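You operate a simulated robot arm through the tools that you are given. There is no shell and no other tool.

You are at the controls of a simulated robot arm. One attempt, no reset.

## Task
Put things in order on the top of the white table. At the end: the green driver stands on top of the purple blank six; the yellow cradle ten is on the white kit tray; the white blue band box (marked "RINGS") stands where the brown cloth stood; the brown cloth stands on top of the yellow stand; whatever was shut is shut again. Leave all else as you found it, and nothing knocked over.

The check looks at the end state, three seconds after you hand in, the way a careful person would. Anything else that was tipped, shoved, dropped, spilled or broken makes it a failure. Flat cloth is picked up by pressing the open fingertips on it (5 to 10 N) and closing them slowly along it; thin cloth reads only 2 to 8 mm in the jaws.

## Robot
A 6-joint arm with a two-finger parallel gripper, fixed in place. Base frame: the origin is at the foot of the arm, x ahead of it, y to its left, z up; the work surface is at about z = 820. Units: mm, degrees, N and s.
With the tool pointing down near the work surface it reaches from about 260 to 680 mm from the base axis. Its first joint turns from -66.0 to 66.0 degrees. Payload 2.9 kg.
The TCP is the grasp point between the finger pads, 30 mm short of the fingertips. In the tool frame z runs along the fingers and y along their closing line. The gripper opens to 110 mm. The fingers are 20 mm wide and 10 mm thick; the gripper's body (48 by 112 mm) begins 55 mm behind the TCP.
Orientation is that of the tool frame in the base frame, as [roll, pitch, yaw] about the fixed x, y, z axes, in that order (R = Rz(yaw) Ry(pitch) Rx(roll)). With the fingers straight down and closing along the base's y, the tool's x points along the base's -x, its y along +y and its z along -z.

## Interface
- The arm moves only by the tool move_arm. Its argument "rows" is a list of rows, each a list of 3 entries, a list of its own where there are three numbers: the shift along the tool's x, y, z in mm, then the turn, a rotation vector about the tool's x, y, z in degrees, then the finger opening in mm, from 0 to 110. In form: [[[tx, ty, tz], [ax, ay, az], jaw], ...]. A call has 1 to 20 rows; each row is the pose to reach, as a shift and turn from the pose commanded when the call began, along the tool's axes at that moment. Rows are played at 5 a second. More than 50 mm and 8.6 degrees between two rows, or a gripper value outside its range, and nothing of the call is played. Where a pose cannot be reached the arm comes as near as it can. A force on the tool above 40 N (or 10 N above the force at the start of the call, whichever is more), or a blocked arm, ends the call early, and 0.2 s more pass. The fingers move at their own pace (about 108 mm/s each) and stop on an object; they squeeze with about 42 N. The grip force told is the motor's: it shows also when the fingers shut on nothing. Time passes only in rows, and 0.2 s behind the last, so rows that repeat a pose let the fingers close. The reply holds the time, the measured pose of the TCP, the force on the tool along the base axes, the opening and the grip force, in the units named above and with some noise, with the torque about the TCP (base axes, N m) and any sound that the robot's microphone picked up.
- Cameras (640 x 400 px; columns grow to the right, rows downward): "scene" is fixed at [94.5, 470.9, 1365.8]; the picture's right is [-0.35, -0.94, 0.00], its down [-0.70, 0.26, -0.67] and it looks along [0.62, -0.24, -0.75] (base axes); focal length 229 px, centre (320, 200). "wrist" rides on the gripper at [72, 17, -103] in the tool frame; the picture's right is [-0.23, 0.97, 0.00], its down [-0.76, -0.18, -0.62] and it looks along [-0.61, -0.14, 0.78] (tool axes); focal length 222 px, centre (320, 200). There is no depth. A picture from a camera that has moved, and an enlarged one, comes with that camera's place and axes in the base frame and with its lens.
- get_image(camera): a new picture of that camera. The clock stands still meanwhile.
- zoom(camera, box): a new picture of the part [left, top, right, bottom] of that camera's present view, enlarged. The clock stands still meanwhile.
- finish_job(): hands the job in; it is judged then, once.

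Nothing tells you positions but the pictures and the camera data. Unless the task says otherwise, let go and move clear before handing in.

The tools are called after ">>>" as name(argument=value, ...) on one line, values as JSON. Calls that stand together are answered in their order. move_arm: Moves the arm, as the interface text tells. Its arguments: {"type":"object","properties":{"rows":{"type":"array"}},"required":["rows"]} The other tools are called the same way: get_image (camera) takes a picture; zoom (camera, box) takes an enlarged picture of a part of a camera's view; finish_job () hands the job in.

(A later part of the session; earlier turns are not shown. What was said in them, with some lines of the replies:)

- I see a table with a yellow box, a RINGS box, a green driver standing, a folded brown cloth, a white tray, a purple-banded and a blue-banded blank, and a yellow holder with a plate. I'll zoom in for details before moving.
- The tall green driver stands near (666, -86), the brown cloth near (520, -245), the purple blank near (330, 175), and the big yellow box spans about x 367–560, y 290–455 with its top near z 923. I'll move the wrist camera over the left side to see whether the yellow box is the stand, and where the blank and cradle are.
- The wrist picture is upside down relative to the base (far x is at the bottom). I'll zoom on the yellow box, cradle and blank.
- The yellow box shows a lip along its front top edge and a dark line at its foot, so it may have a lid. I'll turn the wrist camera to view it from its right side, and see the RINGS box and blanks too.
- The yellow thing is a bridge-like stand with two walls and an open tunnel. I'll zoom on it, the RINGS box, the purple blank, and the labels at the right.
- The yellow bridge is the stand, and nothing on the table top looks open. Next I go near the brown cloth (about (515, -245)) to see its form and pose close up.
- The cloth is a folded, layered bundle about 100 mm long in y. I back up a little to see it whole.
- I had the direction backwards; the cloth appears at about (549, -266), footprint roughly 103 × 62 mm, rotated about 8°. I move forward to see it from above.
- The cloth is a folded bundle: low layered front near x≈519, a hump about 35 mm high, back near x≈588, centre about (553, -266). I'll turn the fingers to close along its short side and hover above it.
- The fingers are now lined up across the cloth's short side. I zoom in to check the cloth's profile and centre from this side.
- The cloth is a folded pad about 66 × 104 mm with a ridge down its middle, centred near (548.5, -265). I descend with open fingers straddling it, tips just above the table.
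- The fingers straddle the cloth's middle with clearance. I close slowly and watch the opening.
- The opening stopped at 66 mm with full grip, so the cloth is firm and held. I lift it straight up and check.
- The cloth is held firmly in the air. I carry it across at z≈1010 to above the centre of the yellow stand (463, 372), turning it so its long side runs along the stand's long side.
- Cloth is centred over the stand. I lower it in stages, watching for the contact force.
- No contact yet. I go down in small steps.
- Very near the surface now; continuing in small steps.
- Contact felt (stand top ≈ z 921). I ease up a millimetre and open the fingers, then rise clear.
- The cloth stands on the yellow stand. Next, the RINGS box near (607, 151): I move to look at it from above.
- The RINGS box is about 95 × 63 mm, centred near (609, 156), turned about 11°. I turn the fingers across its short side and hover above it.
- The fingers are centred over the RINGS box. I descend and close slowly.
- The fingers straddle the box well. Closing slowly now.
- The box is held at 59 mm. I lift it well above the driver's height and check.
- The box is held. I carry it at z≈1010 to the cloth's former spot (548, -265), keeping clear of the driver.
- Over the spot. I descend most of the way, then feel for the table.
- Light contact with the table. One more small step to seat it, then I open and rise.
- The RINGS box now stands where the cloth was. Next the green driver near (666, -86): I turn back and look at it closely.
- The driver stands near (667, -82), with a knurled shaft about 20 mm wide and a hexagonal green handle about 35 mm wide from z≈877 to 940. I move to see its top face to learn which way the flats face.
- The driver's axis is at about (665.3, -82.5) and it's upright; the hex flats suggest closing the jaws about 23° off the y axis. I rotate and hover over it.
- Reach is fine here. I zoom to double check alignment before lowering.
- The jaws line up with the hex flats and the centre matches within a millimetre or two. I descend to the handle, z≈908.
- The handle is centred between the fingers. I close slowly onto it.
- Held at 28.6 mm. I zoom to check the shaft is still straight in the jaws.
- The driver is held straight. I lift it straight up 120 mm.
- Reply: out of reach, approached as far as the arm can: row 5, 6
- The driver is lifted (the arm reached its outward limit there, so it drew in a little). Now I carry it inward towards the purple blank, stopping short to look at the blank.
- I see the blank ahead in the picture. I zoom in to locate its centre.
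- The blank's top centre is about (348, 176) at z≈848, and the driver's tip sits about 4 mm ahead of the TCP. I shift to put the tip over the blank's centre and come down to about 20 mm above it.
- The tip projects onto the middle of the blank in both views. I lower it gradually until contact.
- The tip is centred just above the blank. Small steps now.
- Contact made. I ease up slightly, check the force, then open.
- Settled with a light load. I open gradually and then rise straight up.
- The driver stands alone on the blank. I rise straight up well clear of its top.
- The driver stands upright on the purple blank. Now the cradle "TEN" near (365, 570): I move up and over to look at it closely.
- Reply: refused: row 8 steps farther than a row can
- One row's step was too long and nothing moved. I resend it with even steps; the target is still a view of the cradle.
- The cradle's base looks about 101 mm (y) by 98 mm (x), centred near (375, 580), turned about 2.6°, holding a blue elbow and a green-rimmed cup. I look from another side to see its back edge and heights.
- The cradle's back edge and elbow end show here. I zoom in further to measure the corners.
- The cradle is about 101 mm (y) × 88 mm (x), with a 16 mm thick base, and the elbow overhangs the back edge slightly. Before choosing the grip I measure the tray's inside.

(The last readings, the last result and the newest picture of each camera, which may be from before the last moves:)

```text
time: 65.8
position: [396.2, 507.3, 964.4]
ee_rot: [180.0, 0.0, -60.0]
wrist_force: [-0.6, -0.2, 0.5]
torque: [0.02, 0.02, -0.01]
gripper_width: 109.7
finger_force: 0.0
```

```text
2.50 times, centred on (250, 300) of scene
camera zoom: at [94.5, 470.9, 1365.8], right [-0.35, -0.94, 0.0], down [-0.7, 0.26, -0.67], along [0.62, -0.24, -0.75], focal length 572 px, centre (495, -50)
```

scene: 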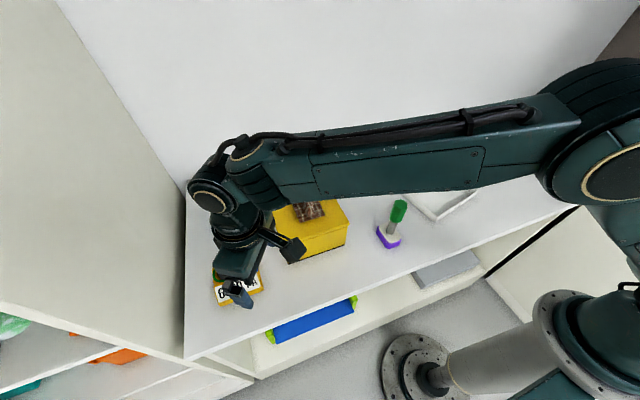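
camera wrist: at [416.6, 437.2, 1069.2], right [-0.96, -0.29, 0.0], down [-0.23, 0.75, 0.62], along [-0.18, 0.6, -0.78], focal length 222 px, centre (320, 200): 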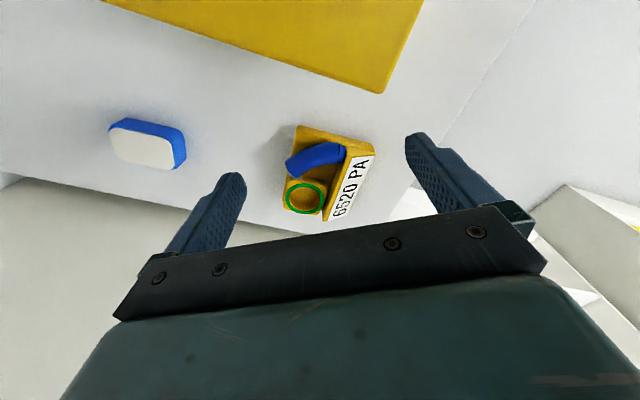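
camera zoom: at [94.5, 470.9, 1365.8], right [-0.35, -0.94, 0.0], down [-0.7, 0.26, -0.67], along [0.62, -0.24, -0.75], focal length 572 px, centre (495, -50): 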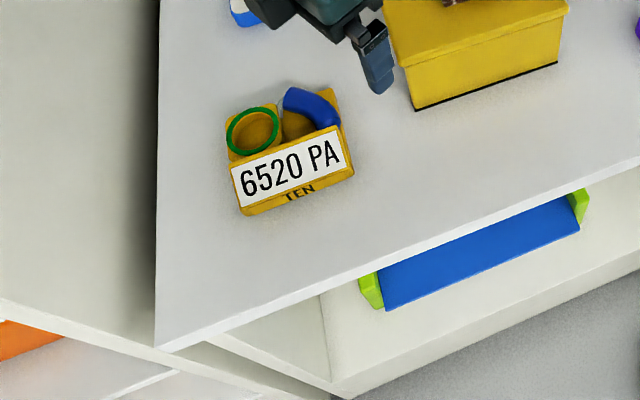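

The arm blocks that view. I raise up and fly the wrist camera over to the tray to measure it directly.

>>> move_arm(rows=[[[0, 0, -45], [0, 0, 0], 110], [[0, 0, -90], [0, 0, 0], 110], [[41, 18, -90], [0, 0, 0], 110], [[82, 36, -90], [0, 0, 0], 110], [[123, 53, -90], [0, 0, 0], 110], [[164, 71, -90], [0, 0, 0], 110], [[205, 89, -90], [0, 0, 0], 110], [[246, 107, -90], [0, 0, 0], 110], [[287, 125, -90], [0, 0, 0], 110], [[327, 142, -90], [0, 0, 0], 110], [[368, 160, -90], [0, 0, 0], 110], [[409, 178, -90], [0, 0, 0], 110], [[450, 196, -90], [0, 0, 0], 110], [[491, 214, -90], [0, 0, 0], 110], [[532, 231, -90], [0, 0, 0], 110], [[573, 249, -90], [0, 0, 0], 110], [[614, 267, -90], [0, 0, 0], 110], [[655, 285, -90], [0, 0, 0], 110], [[696, 302, -90], [0, 0, 0], 110], [[696, 302, -90], [0, 0, 0], 110]])

>>> get_image(camera="wrist")

>>> zoom(camera="wrist", box=[220, 110, 420, 235])

>>> zoom(camera="scene", box=[390, 155, 490, 230])

```text
time: 70.0
position: [483.4, -246.8, 1053.2]
ee_rot: [179.9, 0.0, -60.0]
wrist_force: [-0.2, -1.0, 0.3]
torque: [-0.02, 0.03, 0.02]
gripper_width: 110.0
finger_force: 0.2
```

```text
taken
camera wrist: at [502.7, -316.6, 1159.2], right [-0.96, -0.29, 0.0], down [-0.23, 0.75, 0.62], along [-0.18, 0.6, -0.78], focal length 222 px, centre (320, 200)
```

wrist: 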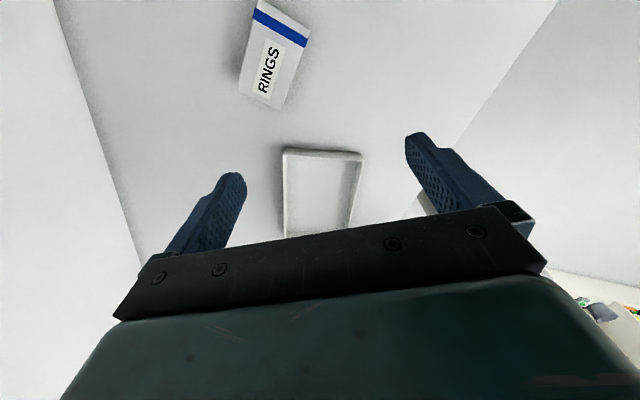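

```text
3.20 times, centred on (320, 172) of wrist
camera zoom: at [502.7, -316.6, 1159.2], right [-0.96, -0.29, 0.0], down [-0.23, 0.75, 0.62], along [-0.18, 0.6, -0.78], focal length 711 px, centre (320, 288)
```

zoom: 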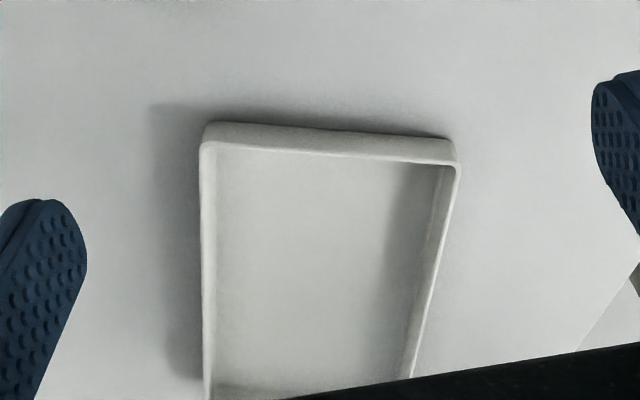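

```text
5.33 times, centred on (440, 192) of scene
camera zoom: at [94.6, 470.9, 1365.8], right [-0.35, -0.94, 0.0], down [-0.7, 0.26, -0.67], along [0.62, -0.24, -0.75], focal length 1220 px, centre (-320, 240)
```

zoom: 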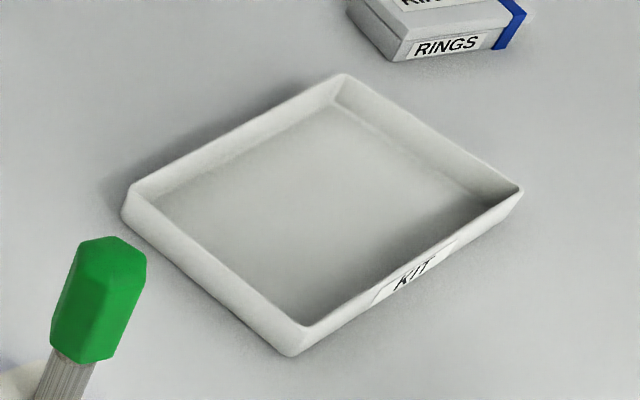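

The tray's centre is about (429.5, -66), turned about 12.3°, with an inner floor of roughly 182 × 113 mm. Gripping the cradle on its two y-sides lets it fit easily in the tray, so I go back to the cradle turning the fingers that way.

>>> move_arm(rows=[[[-42, -13, 0], [0, 0, 6.9], 110], [[-84, -26, 0], [0, 0, 13.8], 110], [[-125.5, -39, 0], [0, 0, 20.7], 110], [[-167, -52, 0], [0, 0, 27.6], 110], [[-209, -65.5, 0], [0, 0, 34.5], 110], [[-251, -78.5, 0], [0, 0, 41.5], 110], [[-293, -91.5, 0], [0, 0, 48.4], 110], [[-335, -104.5, 0], [0, 0, 55.3], 110], [[-376, -118, 0], [0, 0, 62.2], 110], [[-418, -131, 0], [0, 0, 69.1], 110], [[-460, -144, 0], [0, 0, 76], 110], [[-502, -157, 0], [0, 0, 83], 110], [[-544, -170, 0], [0, 0, 89.8], 110], [[-586, -183, 0], [0, 0, 96.7], 110], [[-627, -196, 0], [0, 0, 103.6], 110], [[-669, -209, 0], [0, 0, 110.5], 110], [[-711, -222, 0], [0, 0, 117.5], 110], [[-711, -222, 0], [0, 0, 117.5], 110]])

>>> get_image(camera="wrist")

>>> get_image(camera="scene")

```text
time: 73.8
position: [317.9, 481.0, 1053.6]
ee_rot: [180.0, 0.1, -177.6]
wrist_force: [-0.1, 0.3, -0.3]
torque: [0.01, -0.01, 0.01]
gripper_width: 109.8
finger_force: 0.1
```

```text
taken
camera wrist: at [244.0, 495.5, 1159.1], right [0.19, 0.98, 0.0], down [0.77, -0.15, 0.62], along [0.61, -0.12, -0.78], focal length 222 px, centre (320, 200)
```

wrist: 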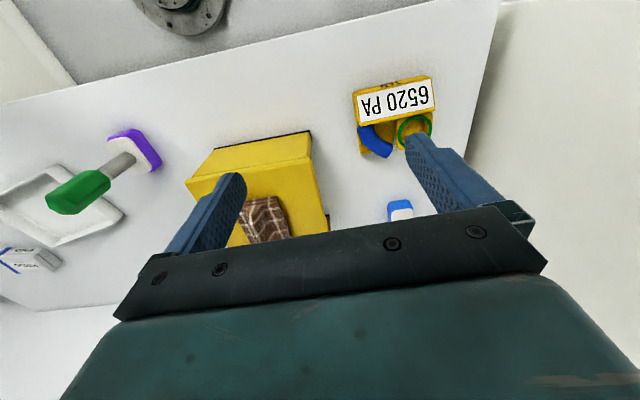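

```text
taken
```

scene: 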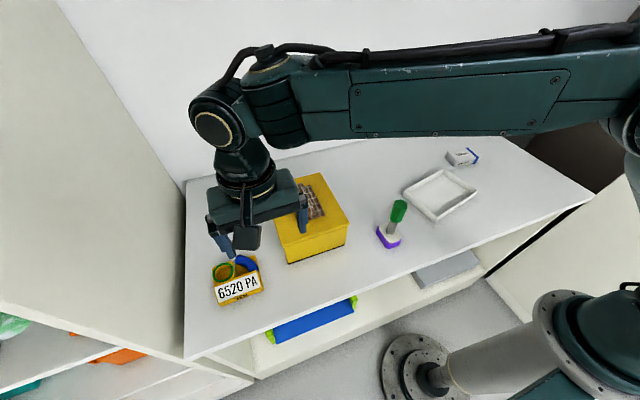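

Clear view again. I move over the cradle with a 12° outward tilt about the closing line (to ease reach), stopping high to check alignment.

>>> move_arm(rows=[[[-5, 23, 20], [0, -4, 0], 110], [[-10, 46, 45], [0, -8, 0], 110], [[-15, 70, 75], [0, -12, 0], 110], [[-21, 93, 104], [0, -12, 0], 110], [[-21, 93, 104], [0, -12, 0], 110]])

>>> get_image(camera="wrist")

>>> zoom(camera="wrist", box=[230, 70, 430, 220])

```text
time: 75.0
position: [350.0, 565.1, 947.5]
ee_rot: [179.8, 11.9, -177.5]
wrist_force: [-0.2, -0.3, 0.6]
torque: [0.01, -0.01, 0.0]
gripper_width: 109.9
finger_force: 0.1
out of reach, approached as far as the arm can: row 3, 4, 5
```

```text
taken
camera wrist: at [254.2, 578.0, 1035.7], right [0.18, 0.98, 0.05], down [0.62, -0.15, 0.77], along [0.76, -0.11, -0.64], focal length 222 px, centre (320, 200)
```

wrist: 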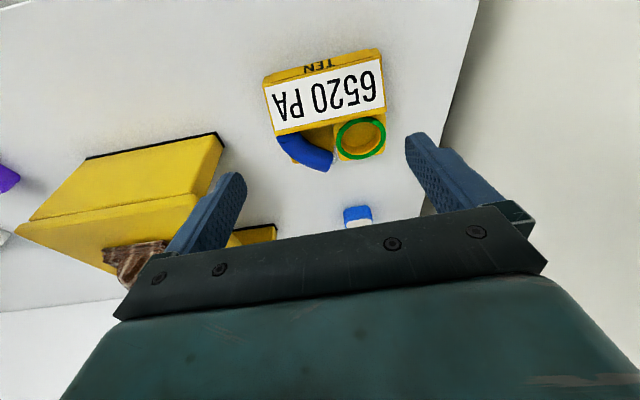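

```text
2.67 times, centred on (330, 145) of wrist
camera zoom: at [254.2, 578.0, 1035.7], right [0.18, 0.98, 0.05], down [0.62, -0.15, 0.77], along [0.76, -0.11, -0.64], focal length 592 px, centre (293, 347)
```

zoom: 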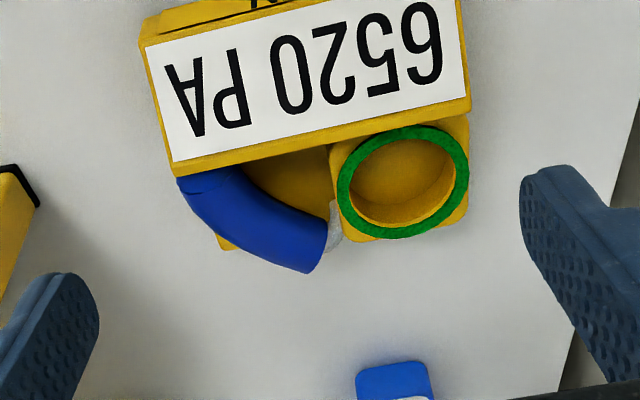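

The tilt made it harder (first joint near its limit). I take the tilt out and instead aim to grip nearer the front block at x≈347, where the reach is shorter.

>>> move_arm(rows=[[[0, 0, 0], [0, 4, 0], 110], [[0, 0, 0], [0, 8, 0], 110], [[0, 0, 0], [0, 12, 0], 110], [[3.4, 14, 4], [0, 12, 0], 110], [[3.4, 14, 4], [0, 12, 0], 110]])

>>> get_image(camera="wrist")

>>> zoom(camera="scene", box=[170, 140, 330, 320])

```text
time: 76.2
position: [345.8, 577.7, 942.6]
ee_rot: [179.9, 0.0, -177.5]
wrist_force: [0.4, 0.2, -0.6]
torque: [0.02, 0.0, -0.01]
gripper_width: 110.0
finger_force: 0.0
```

```text
taken
camera wrist: at [271.0, 592.4, 1048.2], right [0.18, 0.98, 0.0], down [0.77, -0.14, 0.62], along [0.61, -0.12, -0.78], focal length 222 px, centre (320, 200)
```

wrist: 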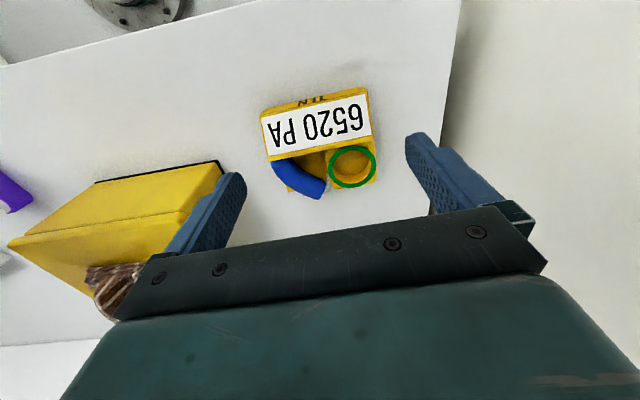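

```text
2.22 times, centred on (250, 230) of scene
camera zoom: at [94.5, 470.9, 1365.8], right [-0.35, -0.94, 0.0], down [-0.7, 0.26, -0.67], along [0.62, -0.24, -0.75], focal length 508 px, centre (476, 133)
```

zoom: 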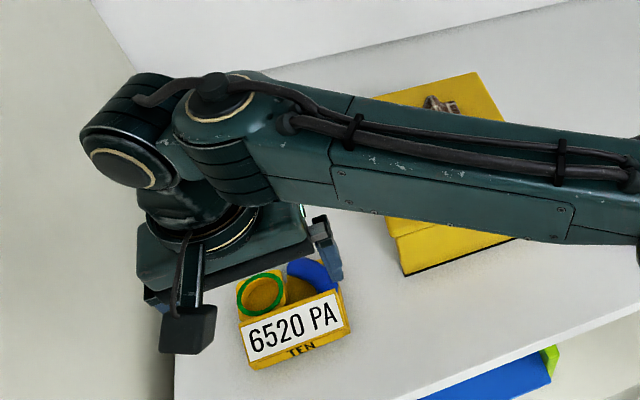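

This pose is reachable without tilt. I zoom in to measure the cradle's two y-faces relative to the fingers.

>>> zoom(camera="wrist", box=[240, 70, 400, 210])

```text
2.86 times, centred on (320, 140) of wrist
camera zoom: at [271.0, 592.4, 1048.2], right [0.18, 0.98, 0.0], down [0.77, -0.14, 0.62], along [0.61, -0.12, -0.78], focal length 635 px, centre (320, 371)
```

zoom: 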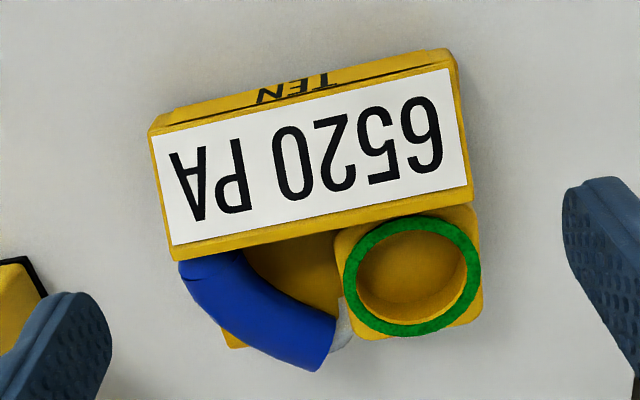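

The faces measure roughly y≈527 and y≈626, so clearance is about 5 mm each side. I lower to just above the cradle's top to compare the fingertips with its sides directly.

>>> move_arm(rows=[[[0, 0, 15], [0, 0, 0], 110], [[0, 0, 30], [0, 0, 0], 110], [[0, 0, 36], [0, 0, 0], 110], [[0, 0, 36], [0, 0, 0], 110]])

>>> get_image(camera="wrist")

>>> zoom(camera="wrist", box=[220, 90, 440, 230])

>>> zoom(camera="scene", box=[190, 210, 290, 320])

```text
time: 77.2
position: [344.7, 577.7, 907.2]
ee_rot: [180.0, -0.1, -177.5]
wrist_force: [-0.6, -0.9, -0.6]
torque: [0.02, -0.03, -0.01]
gripper_width: 110.2
finger_force: 0.1
```

```text
taken
camera wrist: at [271.4, 592.1, 1012.1], right [0.18, 0.98, 0.0], down [0.77, -0.14, 0.62], along [0.61, -0.12, -0.78], focal length 222 px, centre (320, 200)
```

wrist: 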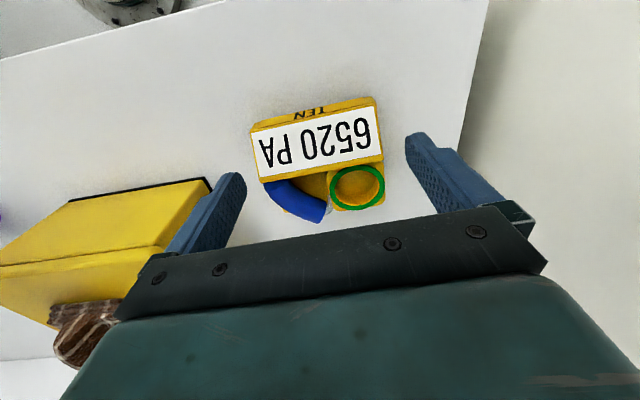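

```text
2.86 times, centred on (330, 160) of wrist
camera zoom: at [271.4, 592.1, 1012.1], right [0.18, 0.98, 0.0], down [0.77, -0.14, 0.62], along [0.61, -0.12, -0.78], focal length 635 px, centre (291, 314)
```

zoom: 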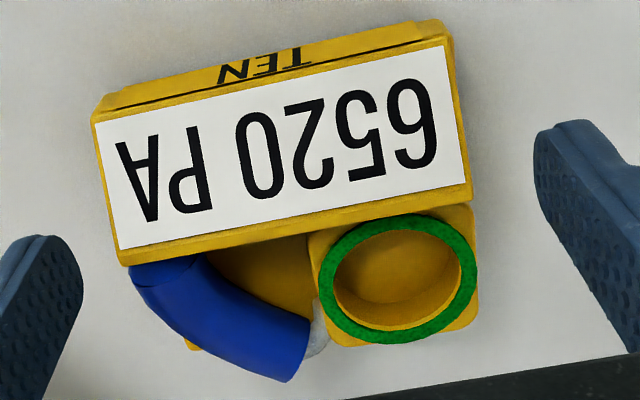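

```text
3.64 times, centred on (240, 265) of scene
camera zoom: at [94.5, 470.9, 1365.8], right [-0.35, -0.94, 0.0], down [-0.7, 0.26, -0.67], along [0.62, -0.24, -0.75], focal length 832 px, centre (611, -36)
```

zoom: 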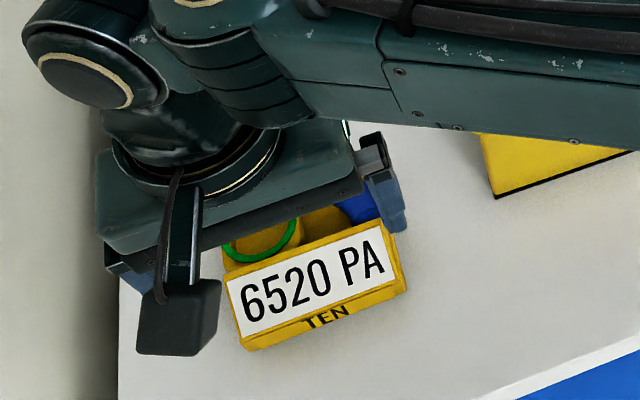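

Relative to the fingers the cradle's centre sits about 3.5 mm toward −y, and is well aligned in angle. I correct that, move 8 mm deeper in x, and lower in stages watching for contact.

>>> move_arm(rows=[[[-8, -3.5, 0], [0, 0, 0], 110], [[-8, -3.5, 8], [0, 0, 0], 110], [[-8, -3.5, 18], [0, 0, 0], 110], [[-8, -3.5, 18], [0, 0, 0], 110]])

>>> zoom(camera="wrist", box=[220, 90, 440, 230])

>>> zoom(camera="scene", box=[190, 210, 290, 320])

```text
time: 78.2
position: [352.9, 574.8, 889.5]
ee_rot: [-180.0, 0.0, -177.6]
wrist_force: [-0.5, -0.5, -0.1]
torque: [-0.01, 0.02, 0.0]
gripper_width: 110.2
finger_force: 0.1
```

```text
2.86 times, centred on (330, 160) of wrist
camera zoom: at [279.4, 589.1, 994.5], right [0.18, 0.98, 0.0], down [0.77, -0.14, 0.62], along [0.61, -0.12, -0.78], focal length 635 px, centre (291, 314)
```

zoom: 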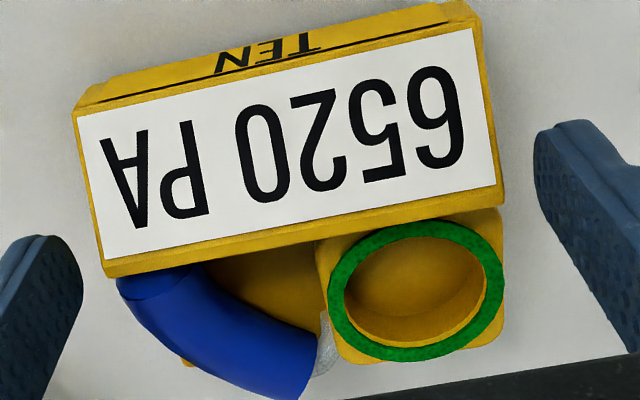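

```text
3.64 times, centred on (240, 265) of scene
camera zoom: at [94.5, 470.9, 1365.8], right [-0.35, -0.94, 0.0], down [-0.7, 0.26, -0.67], along [0.62, -0.24, -0.75], focal length 832 px, centre (611, -36)
```

zoom: 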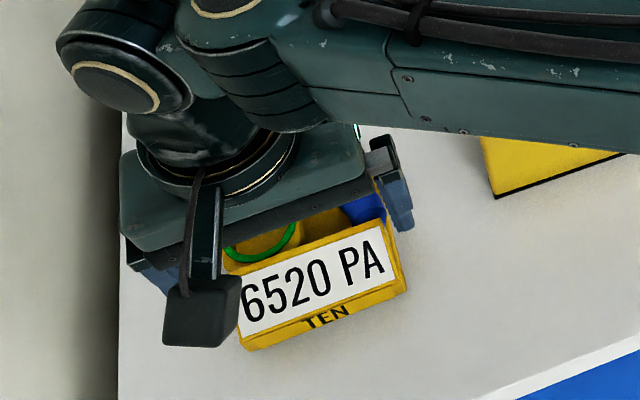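

Gaps now look equal, about 6 mm each side. I continue down between the sides.

>>> move_arm(rows=[[[0, 0, 6], [0, 0, 0], 110], [[0, 0, 12], [0, 0, 0], 110], [[0, 0, 18], [0, 0, 0], 110], [[0, 0, 18], [0, 0, 0], 110]])

>>> get_image(camera="wrist")

>>> get_image(camera="scene")

```text
time: 79.2
position: [352.4, 574.0, 870.6]
ee_rot: [-179.9, 0.0, -177.5]
wrist_force: [-0.4, -0.7, -0.3]
torque: [-0.04, -0.01, 0.0]
gripper_width: 110.3
finger_force: 0.0
```

```text
taken
camera wrist: at [279.5, 589.1, 976.4], right [0.18, 0.98, 0.0], down [0.77, -0.14, 0.62], along [0.61, -0.11, -0.78], focal length 222 px, centre (320, 200)
```

wrist: 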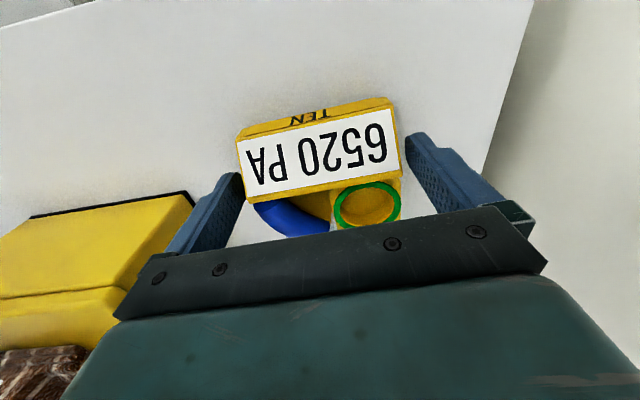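

```text
taken
```

scene: 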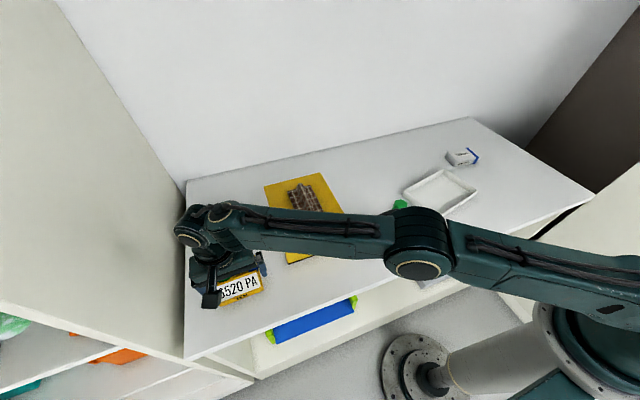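

Still no contact. I check the side gaps once more before the last bit down.

>>> zoom(camera="wrist", box=[200, 90, 440, 240])

>>> zoom(camera="scene", box=[180, 220, 280, 320])

```text
2.67 times, centred on (320, 165) of wrist
camera zoom: at [279.5, 589.1, 976.4], right [0.18, 0.98, 0.0], down [0.77, -0.14, 0.62], along [0.61, -0.11, -0.78], focal length 592 px, centre (320, 293)
```

zoom: 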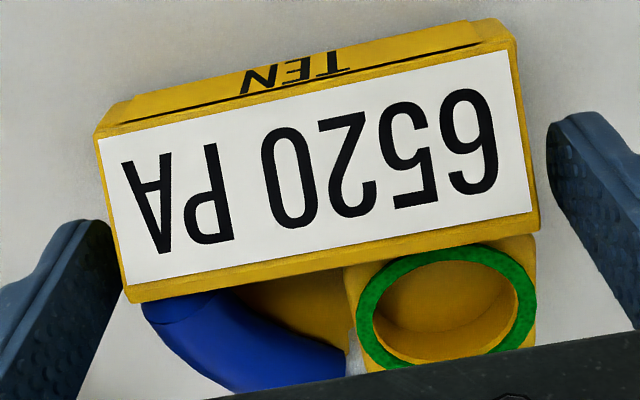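

```text
4.00 times, centred on (230, 270) of scene
camera zoom: at [94.5, 470.9, 1365.8], right [-0.35, -0.94, 0.0], down [-0.7, 0.26, -0.67], along [0.62, -0.24, -0.75], focal length 915 px, centre (680, -80)
```

zoom: 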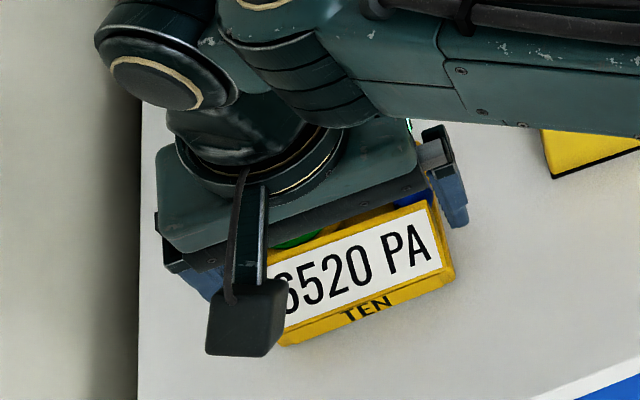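

Gaps are even on both sides. I go down the last 16 mm.

>>> move_arm(rows=[[[0, 0, 6], [0, 0, 0], 110], [[0, 0, 12], [0, 0, 0], 110], [[0, 0, 16], [0, 0, 0], 110], [[0, 0, 16], [0, 0, 0], 110]])

```text
time: 80.2
position: [354.0, 573.8, 854.7]
ee_rot: [-180.0, 0.0, -177.4]
wrist_force: [-0.4, 0.2, 0.1]
torque: [-0.01, 0.03, 0.02]
gripper_width: 110.2
finger_force: 0.0
```

No contact on the way down, tips are just above the table. I close slowly on the cradle's sides.

>>> move_arm(rows=[[[0, 0, 0], [0, 0, 0], 107], [[0, 0, 0], [0, 0, 0], 104], [[0, 0, 0], [0, 0, 0], 101], [[0, 0, 0], [0, 0, 0], 98], [[0, 0, 0], [0, 0, 0], 95], [[0, 0, 0], [0, 0, 0], 92], [[0, 0, 0], [0, 0, 0], 90]])

>>> get_image(camera="wrist")

>>> zoom(camera="scene", box=[180, 220, 280, 320])

```text
time: 81.8
position: [355.0, 574.1, 854.9]
ee_rot: [180.0, 0.0, -177.5]
wrist_force: [-0.5, -1.5, -0.2]
torque: [0.19, 0.04, -0.06]
gripper_width: 100.0
finger_force: 42.0
```

```text
taken
camera wrist: at [279.7, 589.1, 960.2], right [0.18, 0.98, 0.0], down [0.77, -0.14, 0.62], along [0.61, -0.12, -0.78], focal length 222 px, centre (320, 200)
```

wrist: 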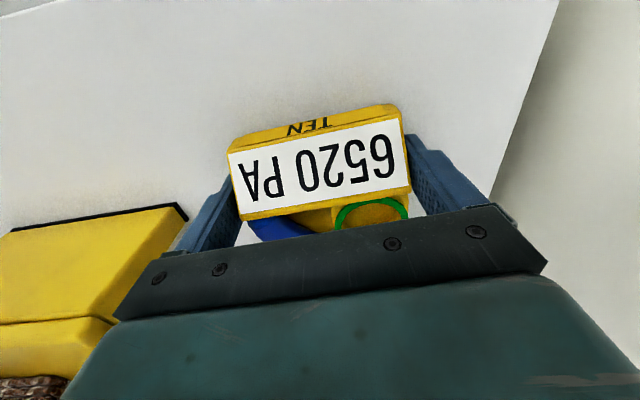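

```text
4.00 times, centred on (230, 270) of scene
camera zoom: at [94.5, 470.9, 1365.8], right [-0.35, -0.94, 0.0], down [-0.7, 0.26, -0.67], along [0.62, -0.24, -0.75], focal length 915 px, centre (680, -80)
```

zoom: 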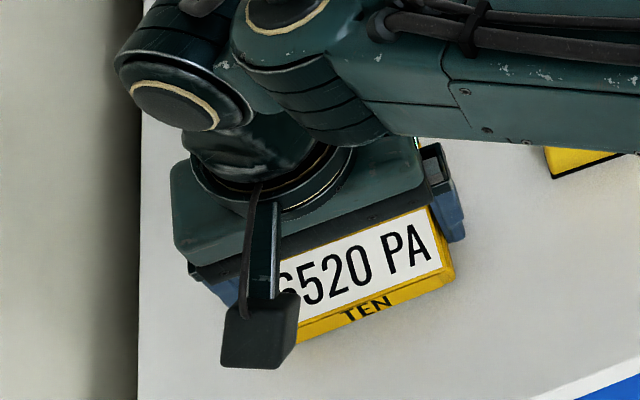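

Held at 100 mm. I lift a little and check how level it stays.

>>> move_arm(rows=[[[0, 0, -3], [0, 0, 0], 88], [[0, 0, -8], [0, 0, 0], 88], [[0, 0, -15], [0, 0, 0], 88], [[0, 0, -22], [0, 0, 0], 88], [[0, 0, -22], [0, 0, 0], 88]])

>>> get_image(camera="wrist")

>>> zoom(camera="scene", box=[180, 210, 280, 320])

```text
time: 83.0
position: [354.4, 574.4, 878.1]
ee_rot: [-180.0, 0.0, -177.4]
wrist_force: [-1.6, 0.1, -3.4]
torque: [0.04, 0.1, -0.01]
gripper_width: 99.8
finger_force: 41.9
```

```text
taken
camera wrist: at [279.4, 589.2, 982.4], right [0.18, 0.98, 0.0], down [0.77, -0.14, 0.62], along [0.61, -0.12, -0.78], focal length 222 px, centre (320, 200)
```

wrist: 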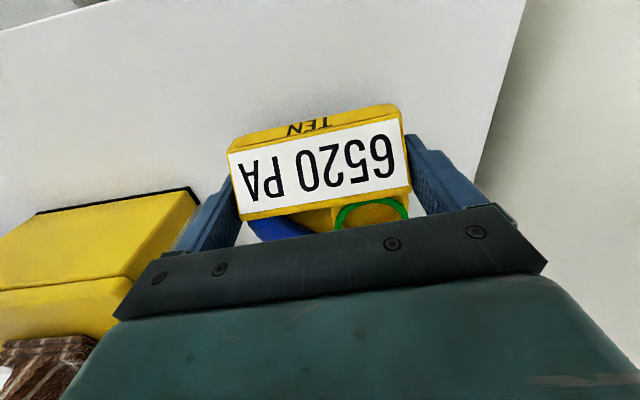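

```text
3.64 times, centred on (230, 265) of scene
camera zoom: at [94.6, 471.0, 1365.7], right [-0.35, -0.94, 0.0], down [-0.7, 0.26, -0.67], along [0.62, -0.24, -0.75], focal length 832 px, centre (647, -36)
```

zoom: 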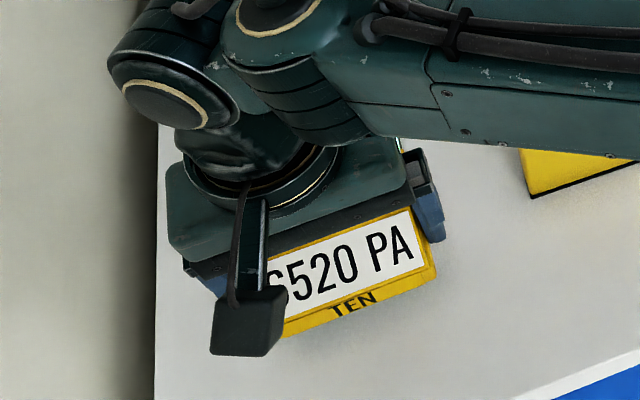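

It stays level; it weighs about 350 g. I bring it up and inward, clear of the stand.

>>> move_arm(rows=[[[0, 0, -15], [0, 0, 0], 88], [[3, -4, -35], [0, 0, 0], 88], [[8, -12, -60], [0, 0, 0], 88], [[15, -24, -85], [0, 0, 0], 88], [[24, -38, -108], [0, 0, 0], 88], [[33, -53, -128], [0, 0, 0], 88], [[42, -67, -143], [0, 0, 0], 88], [[51, -81, -153], [0, 0, 0], 88], [[58, -92, -160], [0, 0, 0], 88], [[58, -92, -160], [0, 0, 0], 88]])

>>> get_image(camera="wrist")

>>> get_image(camera="scene")

```text
time: 85.2
position: [299.1, 481.5, 1038.9]
ee_rot: [-180.0, 0.0, -177.5]
wrist_force: [-0.3, -0.2, -4.3]
torque: [-0.01, 0.07, 0.04]
gripper_width: 99.7
finger_force: 41.9
```

```text
taken
camera wrist: at [225.6, 495.3, 1143.0], right [0.18, 0.98, 0.0], down [0.77, -0.14, 0.62], along [0.61, -0.11, -0.78], focal length 222 px, centre (320, 200)
```

wrist: 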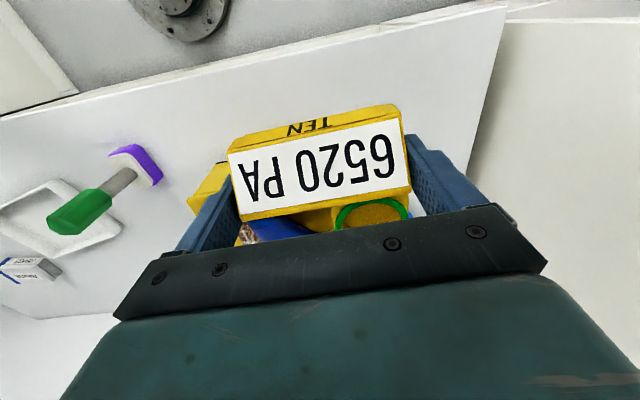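

```text
taken
```

scene: 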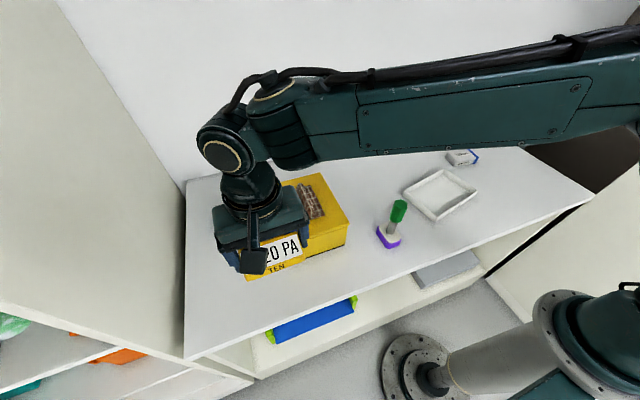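

All good and level. I carry it at z≈1055 over to the tray, turning 10° to match the tray.

>>> move_arm(rows=[[[-2, -15, -8], [0, 0, 0], 88], [[-6, -40, -16], [0, 0, -0.6], 88], [[-12, -75, -16], [0, 0, -1.2], 88], [[-17, -110, -16], [0, 0, -1.9], 88], [[-23, -145, -16], [0, 0, -2.5], 88], [[-28, -180, -16], [0, 0, -3.2], 88], [[-34, -215, -16], [0, 0, -3.8], 88], [[-39, -250, -16], [0, 0, -4.5], 88], [[-45, -285, -16], [0, 0, -5.1], 88], [[-50, -320, -16], [0, 0, -5.8], 88], [[-56, -355, -16], [0, 0, -6.4], 88], [[-61, -390, -16], [0, 0, -7], 88], [[-67, -425, -16], [0, 0, -7.7], 88], [[-72, -460, -16], [0, 0, -8.3], 88], [[-78, -495, -16], [0, 0, -9], 88], [[-83, -528, -16], [0, 0, -9.5], 88], [[-87, -556, -16], [0, 0, -9.8], 88], [[-87, -556, -16], [0, 0, -9.8], 88]])

>>> get_image(camera="wrist")

>>> get_image(camera="scene")

```text
time: 89.0
position: [409.3, -71.1, 1053.1]
ee_rot: [-180.0, 0.1, -167.6]
wrist_force: [-0.9, 0.9, -4.5]
torque: [-0.01, 0.03, 0.0]
gripper_width: 99.6
finger_force: 41.7
```

```text
taken
camera wrist: at [335.0, -69.2, 1158.2], right [0.01, 1.0, 0.0], down [0.78, -0.01, 0.62], along [0.62, -0.01, -0.78], focal length 222 px, centre (320, 200)
```

wrist: 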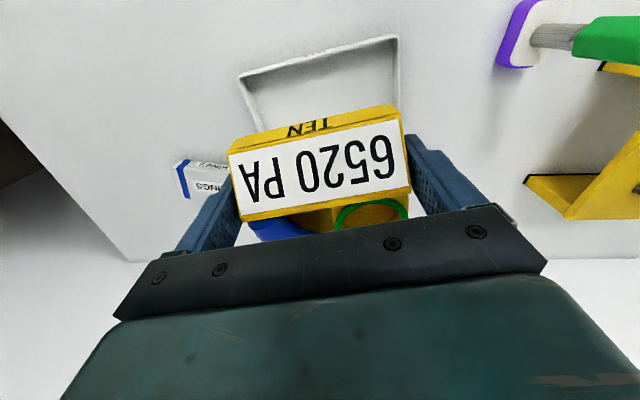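

```text
taken
```

scene: 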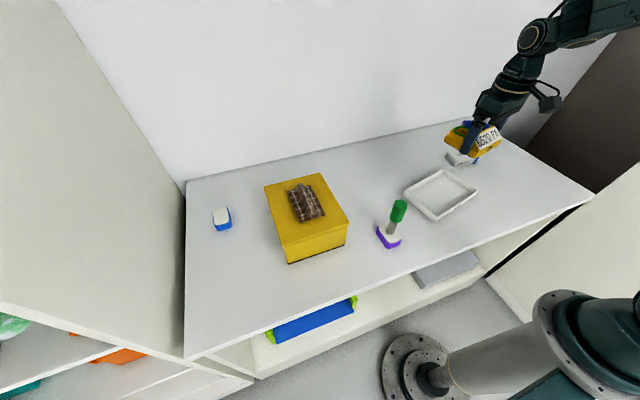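

I'm over the tray. I zoom to check the tray's near rim against the cradle before lowering.

>>> zoom(camera="wrist", box=[200, 20, 440, 220])

>>> zoom(camera="scene", box=[380, 100, 540, 240])

```text
2.00 times, centred on (320, 120) of wrist
camera zoom: at [335.0, -69.2, 1158.2], right [0.01, 1.0, 0.0], down [0.78, -0.01, 0.62], along [0.62, -0.01, -0.78], focal length 444 px, centre (320, 360)
```

zoom: 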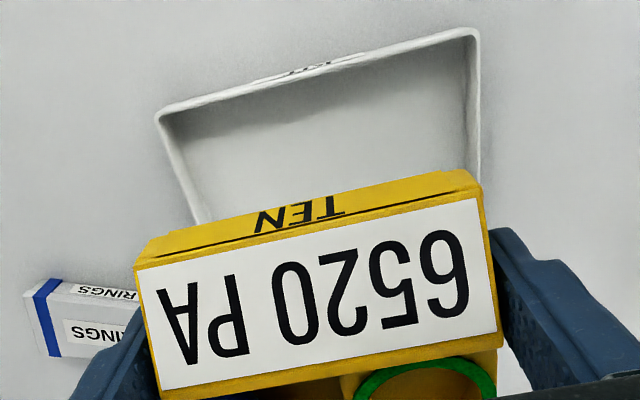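

```text
2.86 times, centred on (460, 170) of scene
camera zoom: at [94.6, 470.9, 1365.8], right [-0.35, -0.94, 0.0], down [-0.7, 0.26, -0.67], along [0.62, -0.24, -0.75], focal length 654 px, centre (-80, 286)
```

zoom: 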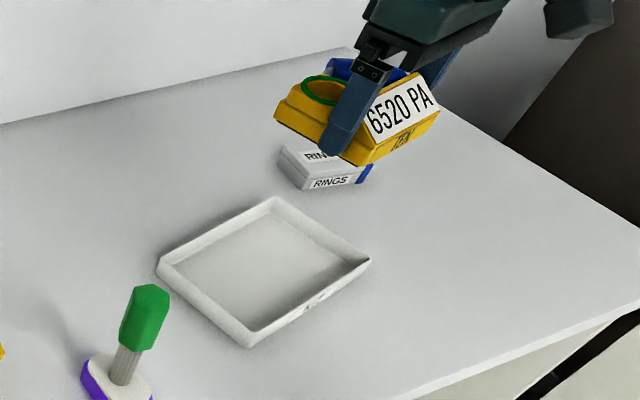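

Alignment is good, with room all round. I lower toward the tray in stages.

>>> move_arm(rows=[[[0, 2, 30], [0, 0, 0], 88], [[0, 2, 65], [0, 0, 0], 88], [[0, 2, 100], [0, 0, 0], 88], [[0, 2, 130], [0, 0, 0], 88], [[0, 2, 152], [0, 0, 0], 88], [[0, 2, 162], [0, 0, 0], 88], [[0, 2, 162], [0, 0, 0], 88]])

>>> get_image(camera="wrist")

>>> zoom(camera="scene", box=[390, 130, 500, 230])

```text
time: 90.6
position: [410.2, -70.1, 890.5]
ee_rot: [180.0, 0.0, -167.6]
wrist_force: [-0.6, -0.1, -4.7]
torque: [0.01, 0.02, -0.01]
gripper_width: 99.8
finger_force: 43.0
```

```text
taken
camera wrist: at [335.1, -67.5, 995.8], right [0.01, 1.0, 0.0], down [0.78, -0.01, 0.62], along [0.62, -0.01, -0.78], focal length 222 px, centre (320, 200)
```

wrist: 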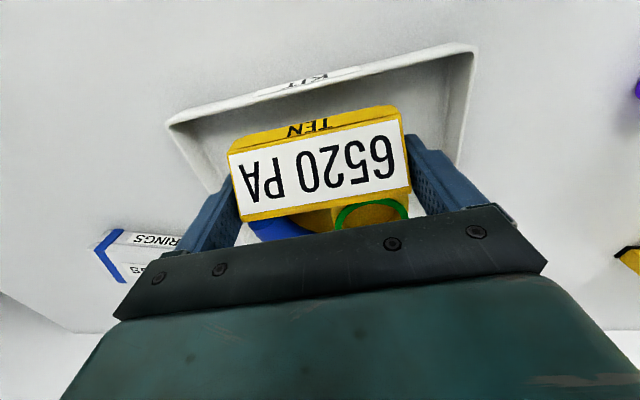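

```text
4.00 times, centred on (445, 180) of scene
camera zoom: at [94.6, 470.9, 1365.8], right [-0.35, -0.94, 0.0], down [-0.7, 0.26, -0.67], along [0.62, -0.24, -0.75], focal length 915 px, centre (-180, 280)
```

zoom: 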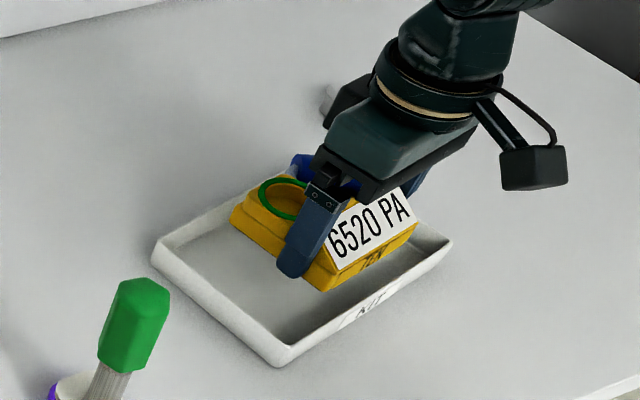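

In the tool frame the tray's centre and the cradle's centre coincide within a millimetre or so. I lower further, with a slight 2 mm bias away from the far wall.

>>> move_arm(rows=[[[2, 1, 6], [0, 0, 0], 88], [[2, 1, 14], [0, 0, 0], 88], [[2, 1, 21], [0, 0, 0], 88], [[2, 1, 26], [0, 0, 0], 88], [[2, 1, 26], [0, 0, 0], 88]])

>>> get_image(camera="wrist")

>>> zoom(camera="scene", box=[390, 130, 500, 230])

```text
time: 91.8
position: [408.4, -69.1, 865.7]
ee_rot: [-179.9, -0.1, -167.7]
wrist_force: [0.4, 0.4, -5.2]
torque: [0.0, 0.08, 0.02]
gripper_width: 100.0
finger_force: 41.9
```

```text
taken
camera wrist: at [332.9, -66.8, 970.1], right [0.01, 1.0, 0.0], down [0.78, -0.01, 0.62], along [0.62, -0.01, -0.78], focal length 222 px, centre (320, 200)
```

wrist: 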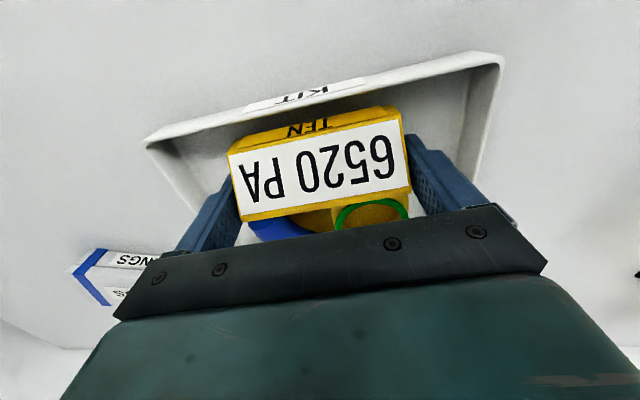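

```text
4.00 times, centred on (445, 180) of scene
camera zoom: at [94.6, 470.9, 1365.8], right [-0.35, -0.94, 0.0], down [-0.7, 0.26, -0.67], along [0.62, -0.24, -0.75], focal length 915 px, centre (-180, 280)
```

zoom: 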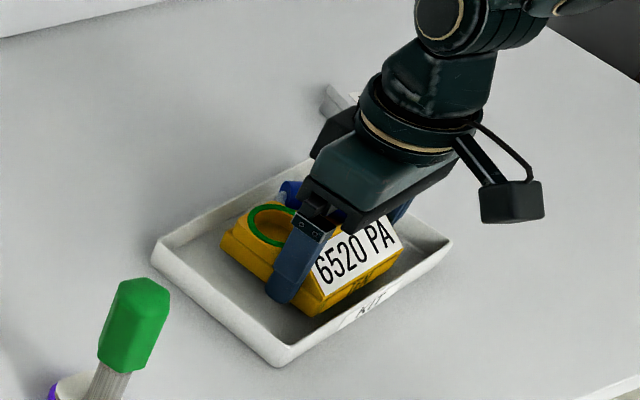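

The cradle is inside the walls with clearance. Small steps until it touches the tray floor.

>>> move_arm(rows=[[[0, 0, 1.5], [0, 0, 0], 88], [[0, 0, 3], [0, 0, 0], 88], [[0, 0, 3], [0, 0, 0], 88]])

>>> move_arm(rows=[[[0, 0, 1], [0, 0, 0], 88], [[0, 0, 2], [0, 0, 0], 88], [[0, 0, 2], [0, 0, 0], 88]])

```text
time: 92.6
position: [408.4, -69.0, 861.9]
ee_rot: [-179.9, 0.0, -167.7]
wrist_force: [0.1, 0.4, -5.5]
torque: [0.01, 0.08, -0.01]
gripper_width: 99.6
finger_force: 41.9
```

```text
time: 93.4
position: [408.6, -68.1, 860.3]
ee_rot: [-180.0, 0.0, -167.8]
wrist_force: [-0.1, -0.4, -4.5]
torque: [0.0, 0.08, 0.03]
gripper_width: 100.1
finger_force: 42.6
```

>>> move_arm(rows=[[[0, 0, 1], [0, 0, 0], 88], [[0, 0, 1.7], [0, 0, 0], 88], [[0, 0, 1.7], [0, 0, 0], 88]])

```text
time: 94.2
position: [408.6, -69.0, 859.1]
ee_rot: [180.0, 0.0, -167.7]
wrist_force: [-3.7, -2.4, 11.9]
torque: [0.79, 0.21, 0.2]
gripper_width: 99.6
finger_force: 41.8
```

Contact with the tray floor. I ease up slightly and open slowly to let it settle.

>>> move_arm(rows=[[[0, 0, -0.5], [0, 0, 0], 88], [[0, 0, -0.5], [0, 0, 0], 88]])

>>> zoom(camera="scene", box=[400, 150, 490, 230])

```text
time: 94.8
position: [408.1, -69.5, 859.8]
ee_rot: [180.0, 0.0, -167.7]
wrist_force: [-2.7, -1.3, 8.9]
torque: [0.71, 0.15, 0.16]
gripper_width: 99.6
finger_force: 41.8
```

```text
5.00 times, centred on (445, 190) of scene
camera zoom: at [94.3, 470.9, 1365.8], right [-0.35, -0.94, 0.0], down [-0.7, 0.26, -0.67], along [0.62, -0.24, -0.75], focal length 1144 px, centre (-305, 250)
```

zoom: 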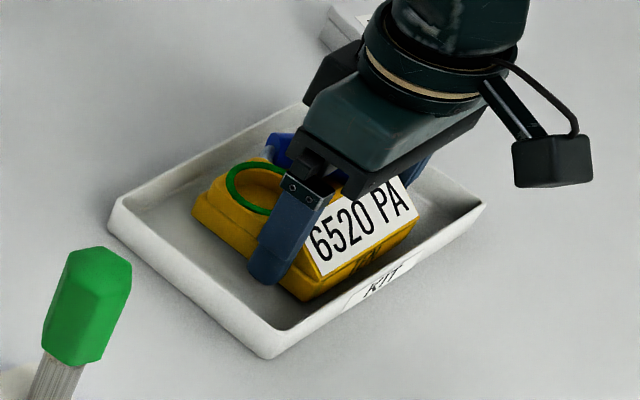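

The cradle is down on the tray floor inside the walls. I open gently.

>>> move_arm(rows=[[[0, 0, -0.4], [0, 0, 0], 95], [[0, 0, -0.4], [0, 0, 0], 99], [[0, 0, -0.4], [0, 0, 0], 101], [[0, 0, -0.4], [0, 0, 0], 104], [[0, 0, -0.4], [0, 0, 0], 108], [[0, 0, -0.4], [0, 0, 0], 110], [[0, 0, -0.4], [0, 0, 0], 110]])

>>> zoom(camera="wrist", box=[200, 40, 520, 240])

>>> zoom(camera="scene", box=[400, 150, 490, 230])

```text
time: 96.4
position: [409.0, -69.7, 859.6]
ee_rot: [-179.9, 0.0, -167.7]
wrist_force: [0.2, 0.1, 0.4]
torque: [-0.02, 0.02, -0.02]
gripper_width: 110.1
finger_force: 0.0
```

```text
2.00 times, centred on (360, 140) of wrist
camera zoom: at [333.0, -67.1, 964.5], right [0.01, 1.0, 0.0], down [0.78, -0.01, 0.62], along [0.62, -0.01, -0.78], focal length 444 px, centre (240, 320)
```

zoom: 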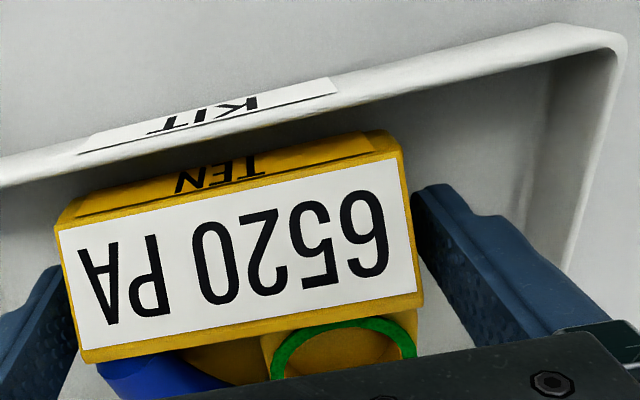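

```text
5.00 times, centred on (445, 190) of scene
camera zoom: at [94.5, 470.9, 1365.8], right [-0.35, -0.94, 0.0], down [-0.7, 0.26, -0.67], along [0.62, -0.24, -0.75], focal length 1144 px, centre (-305, 250)
```

zoom: 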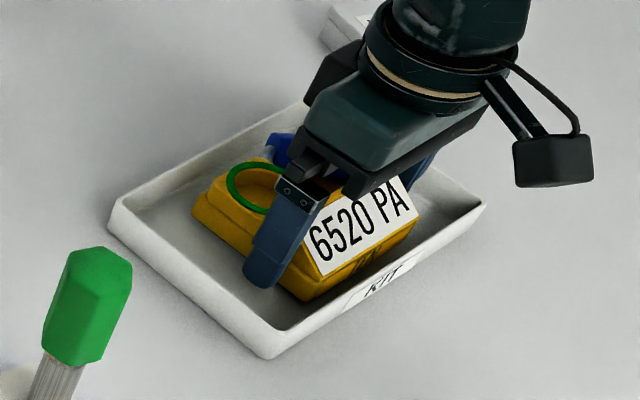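

Released cleanly. I rise straight up and look over the whole table.

>>> move_arm(rows=[[[0, 0, -10], [0, 0, 0], 110], [[0, 0, -30], [0, 0, 0], 110], [[0, 0, -65], [0, 0, 0], 110], [[0, 0, -105], [0, 0, 0], 110], [[0, 0, -145], [0, 0, 0], 110], [[0, 0, -185], [0, 0, 0], 110], [[0, 0, -220], [0, 0, 0], 110]])

>>> get_image(camera="scene")

>>> zoom(camera="scene", box=[350, 130, 500, 260])

>>> zoom(camera="scene", box=[180, 150, 360, 310])

>>> get_image(camera="wrist")

```text
time: 98.0
position: [408.1, -67.8, 1081.7]
ee_rot: [-179.9, 0.0, -167.6]
wrist_force: [-0.4, 0.0, -0.6]
torque: [-0.02, 0.0, -0.01]
gripper_width: 109.7
finger_force: 0.1
```

```text
taken
```

scene: 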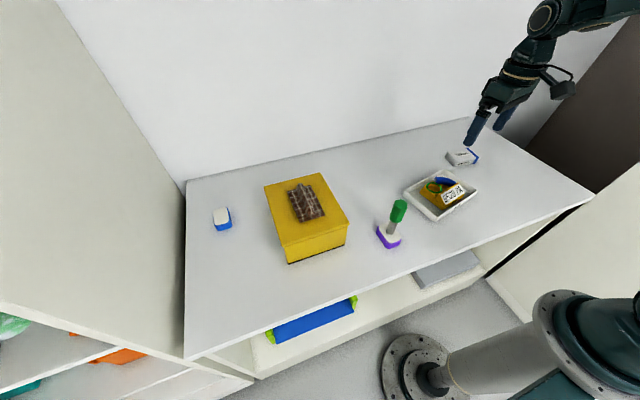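

```text
3.08 times, centred on (425, 195) of scene
camera zoom: at [94.5, 470.9, 1365.8], right [-0.35, -0.94, 0.0], down [-0.7, 0.26, -0.67], along [0.62, -0.24, -0.75], focal length 704 px, centre (-3, 215)
```

zoom: 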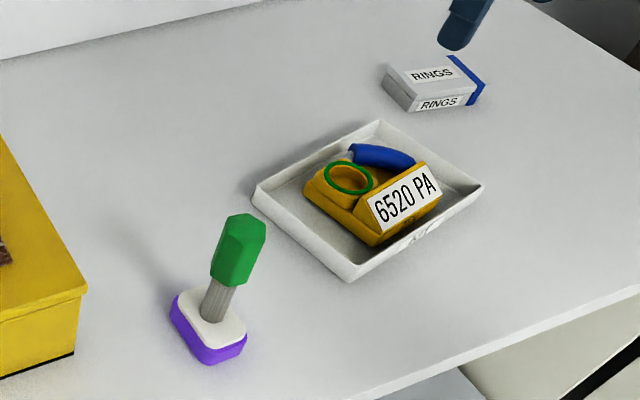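

```text
2.50 times, centred on (270, 230) of scene
camera zoom: at [94.5, 470.9, 1365.8], right [-0.35, -0.94, 0.0], down [-0.7, 0.26, -0.67], along [0.62, -0.24, -0.75], focal length 572 px, centre (445, 125)
```

zoom: 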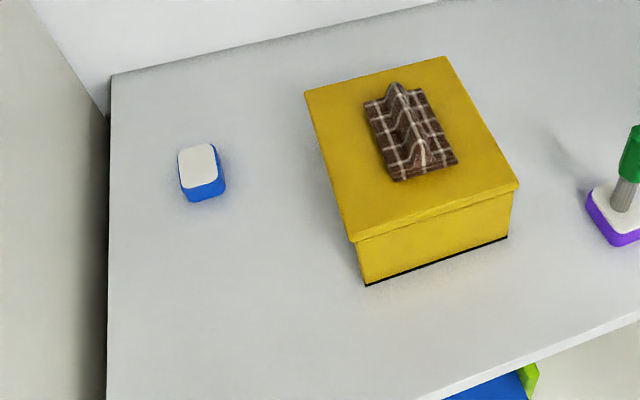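

```text
taken
camera wrist: at [332.3, -66.2, 1185.7], right [0.01, 1.0, 0.0], down [0.78, -0.01, 0.62], along [0.62, -0.01, -0.78], focal length 222 px, centre (320, 200)
```

wrist: 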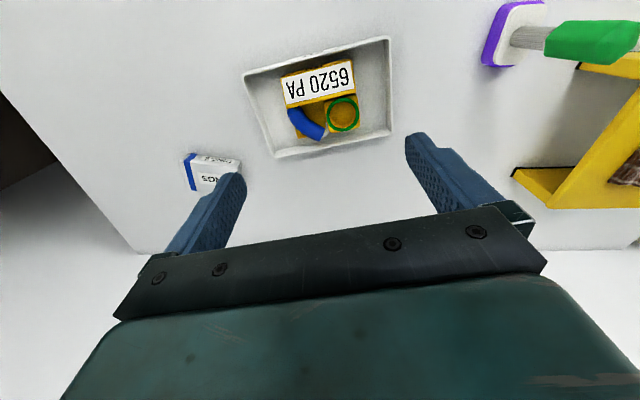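

Everything is in place: the driver stands on the purple blank, the cradle sits in the tray, the RINGS box is where the cloth was, and the cloth is on the yellow stand. I opened nothing. The blue blank and the rest of the table look undisturbed, and the arm is clear, so I hand in.

>>> finish_job()

```text
The job is handed in.
```

I finished the job and handed it in. The last pictures show every item in its place:

- **Green driver:** it stands upright on top of the purple blank.
- **Yellow cradle ten:** it rests on the floor of the white kit tray, with its ring and blue elbow still in it.
- **RINGS box:** it stands where the brown cloth was, turned the same way the cloth had been.
- **Brown cloth:** it stands on top of the yellow stand.

I opened nothing, so there was nothing to shut again. Nothing was knocked over, and the blue blank and the rest of the table look as they did at the start. The gripper is empty and the arm is clear of the table. The check's result did not come back with the hand-in.
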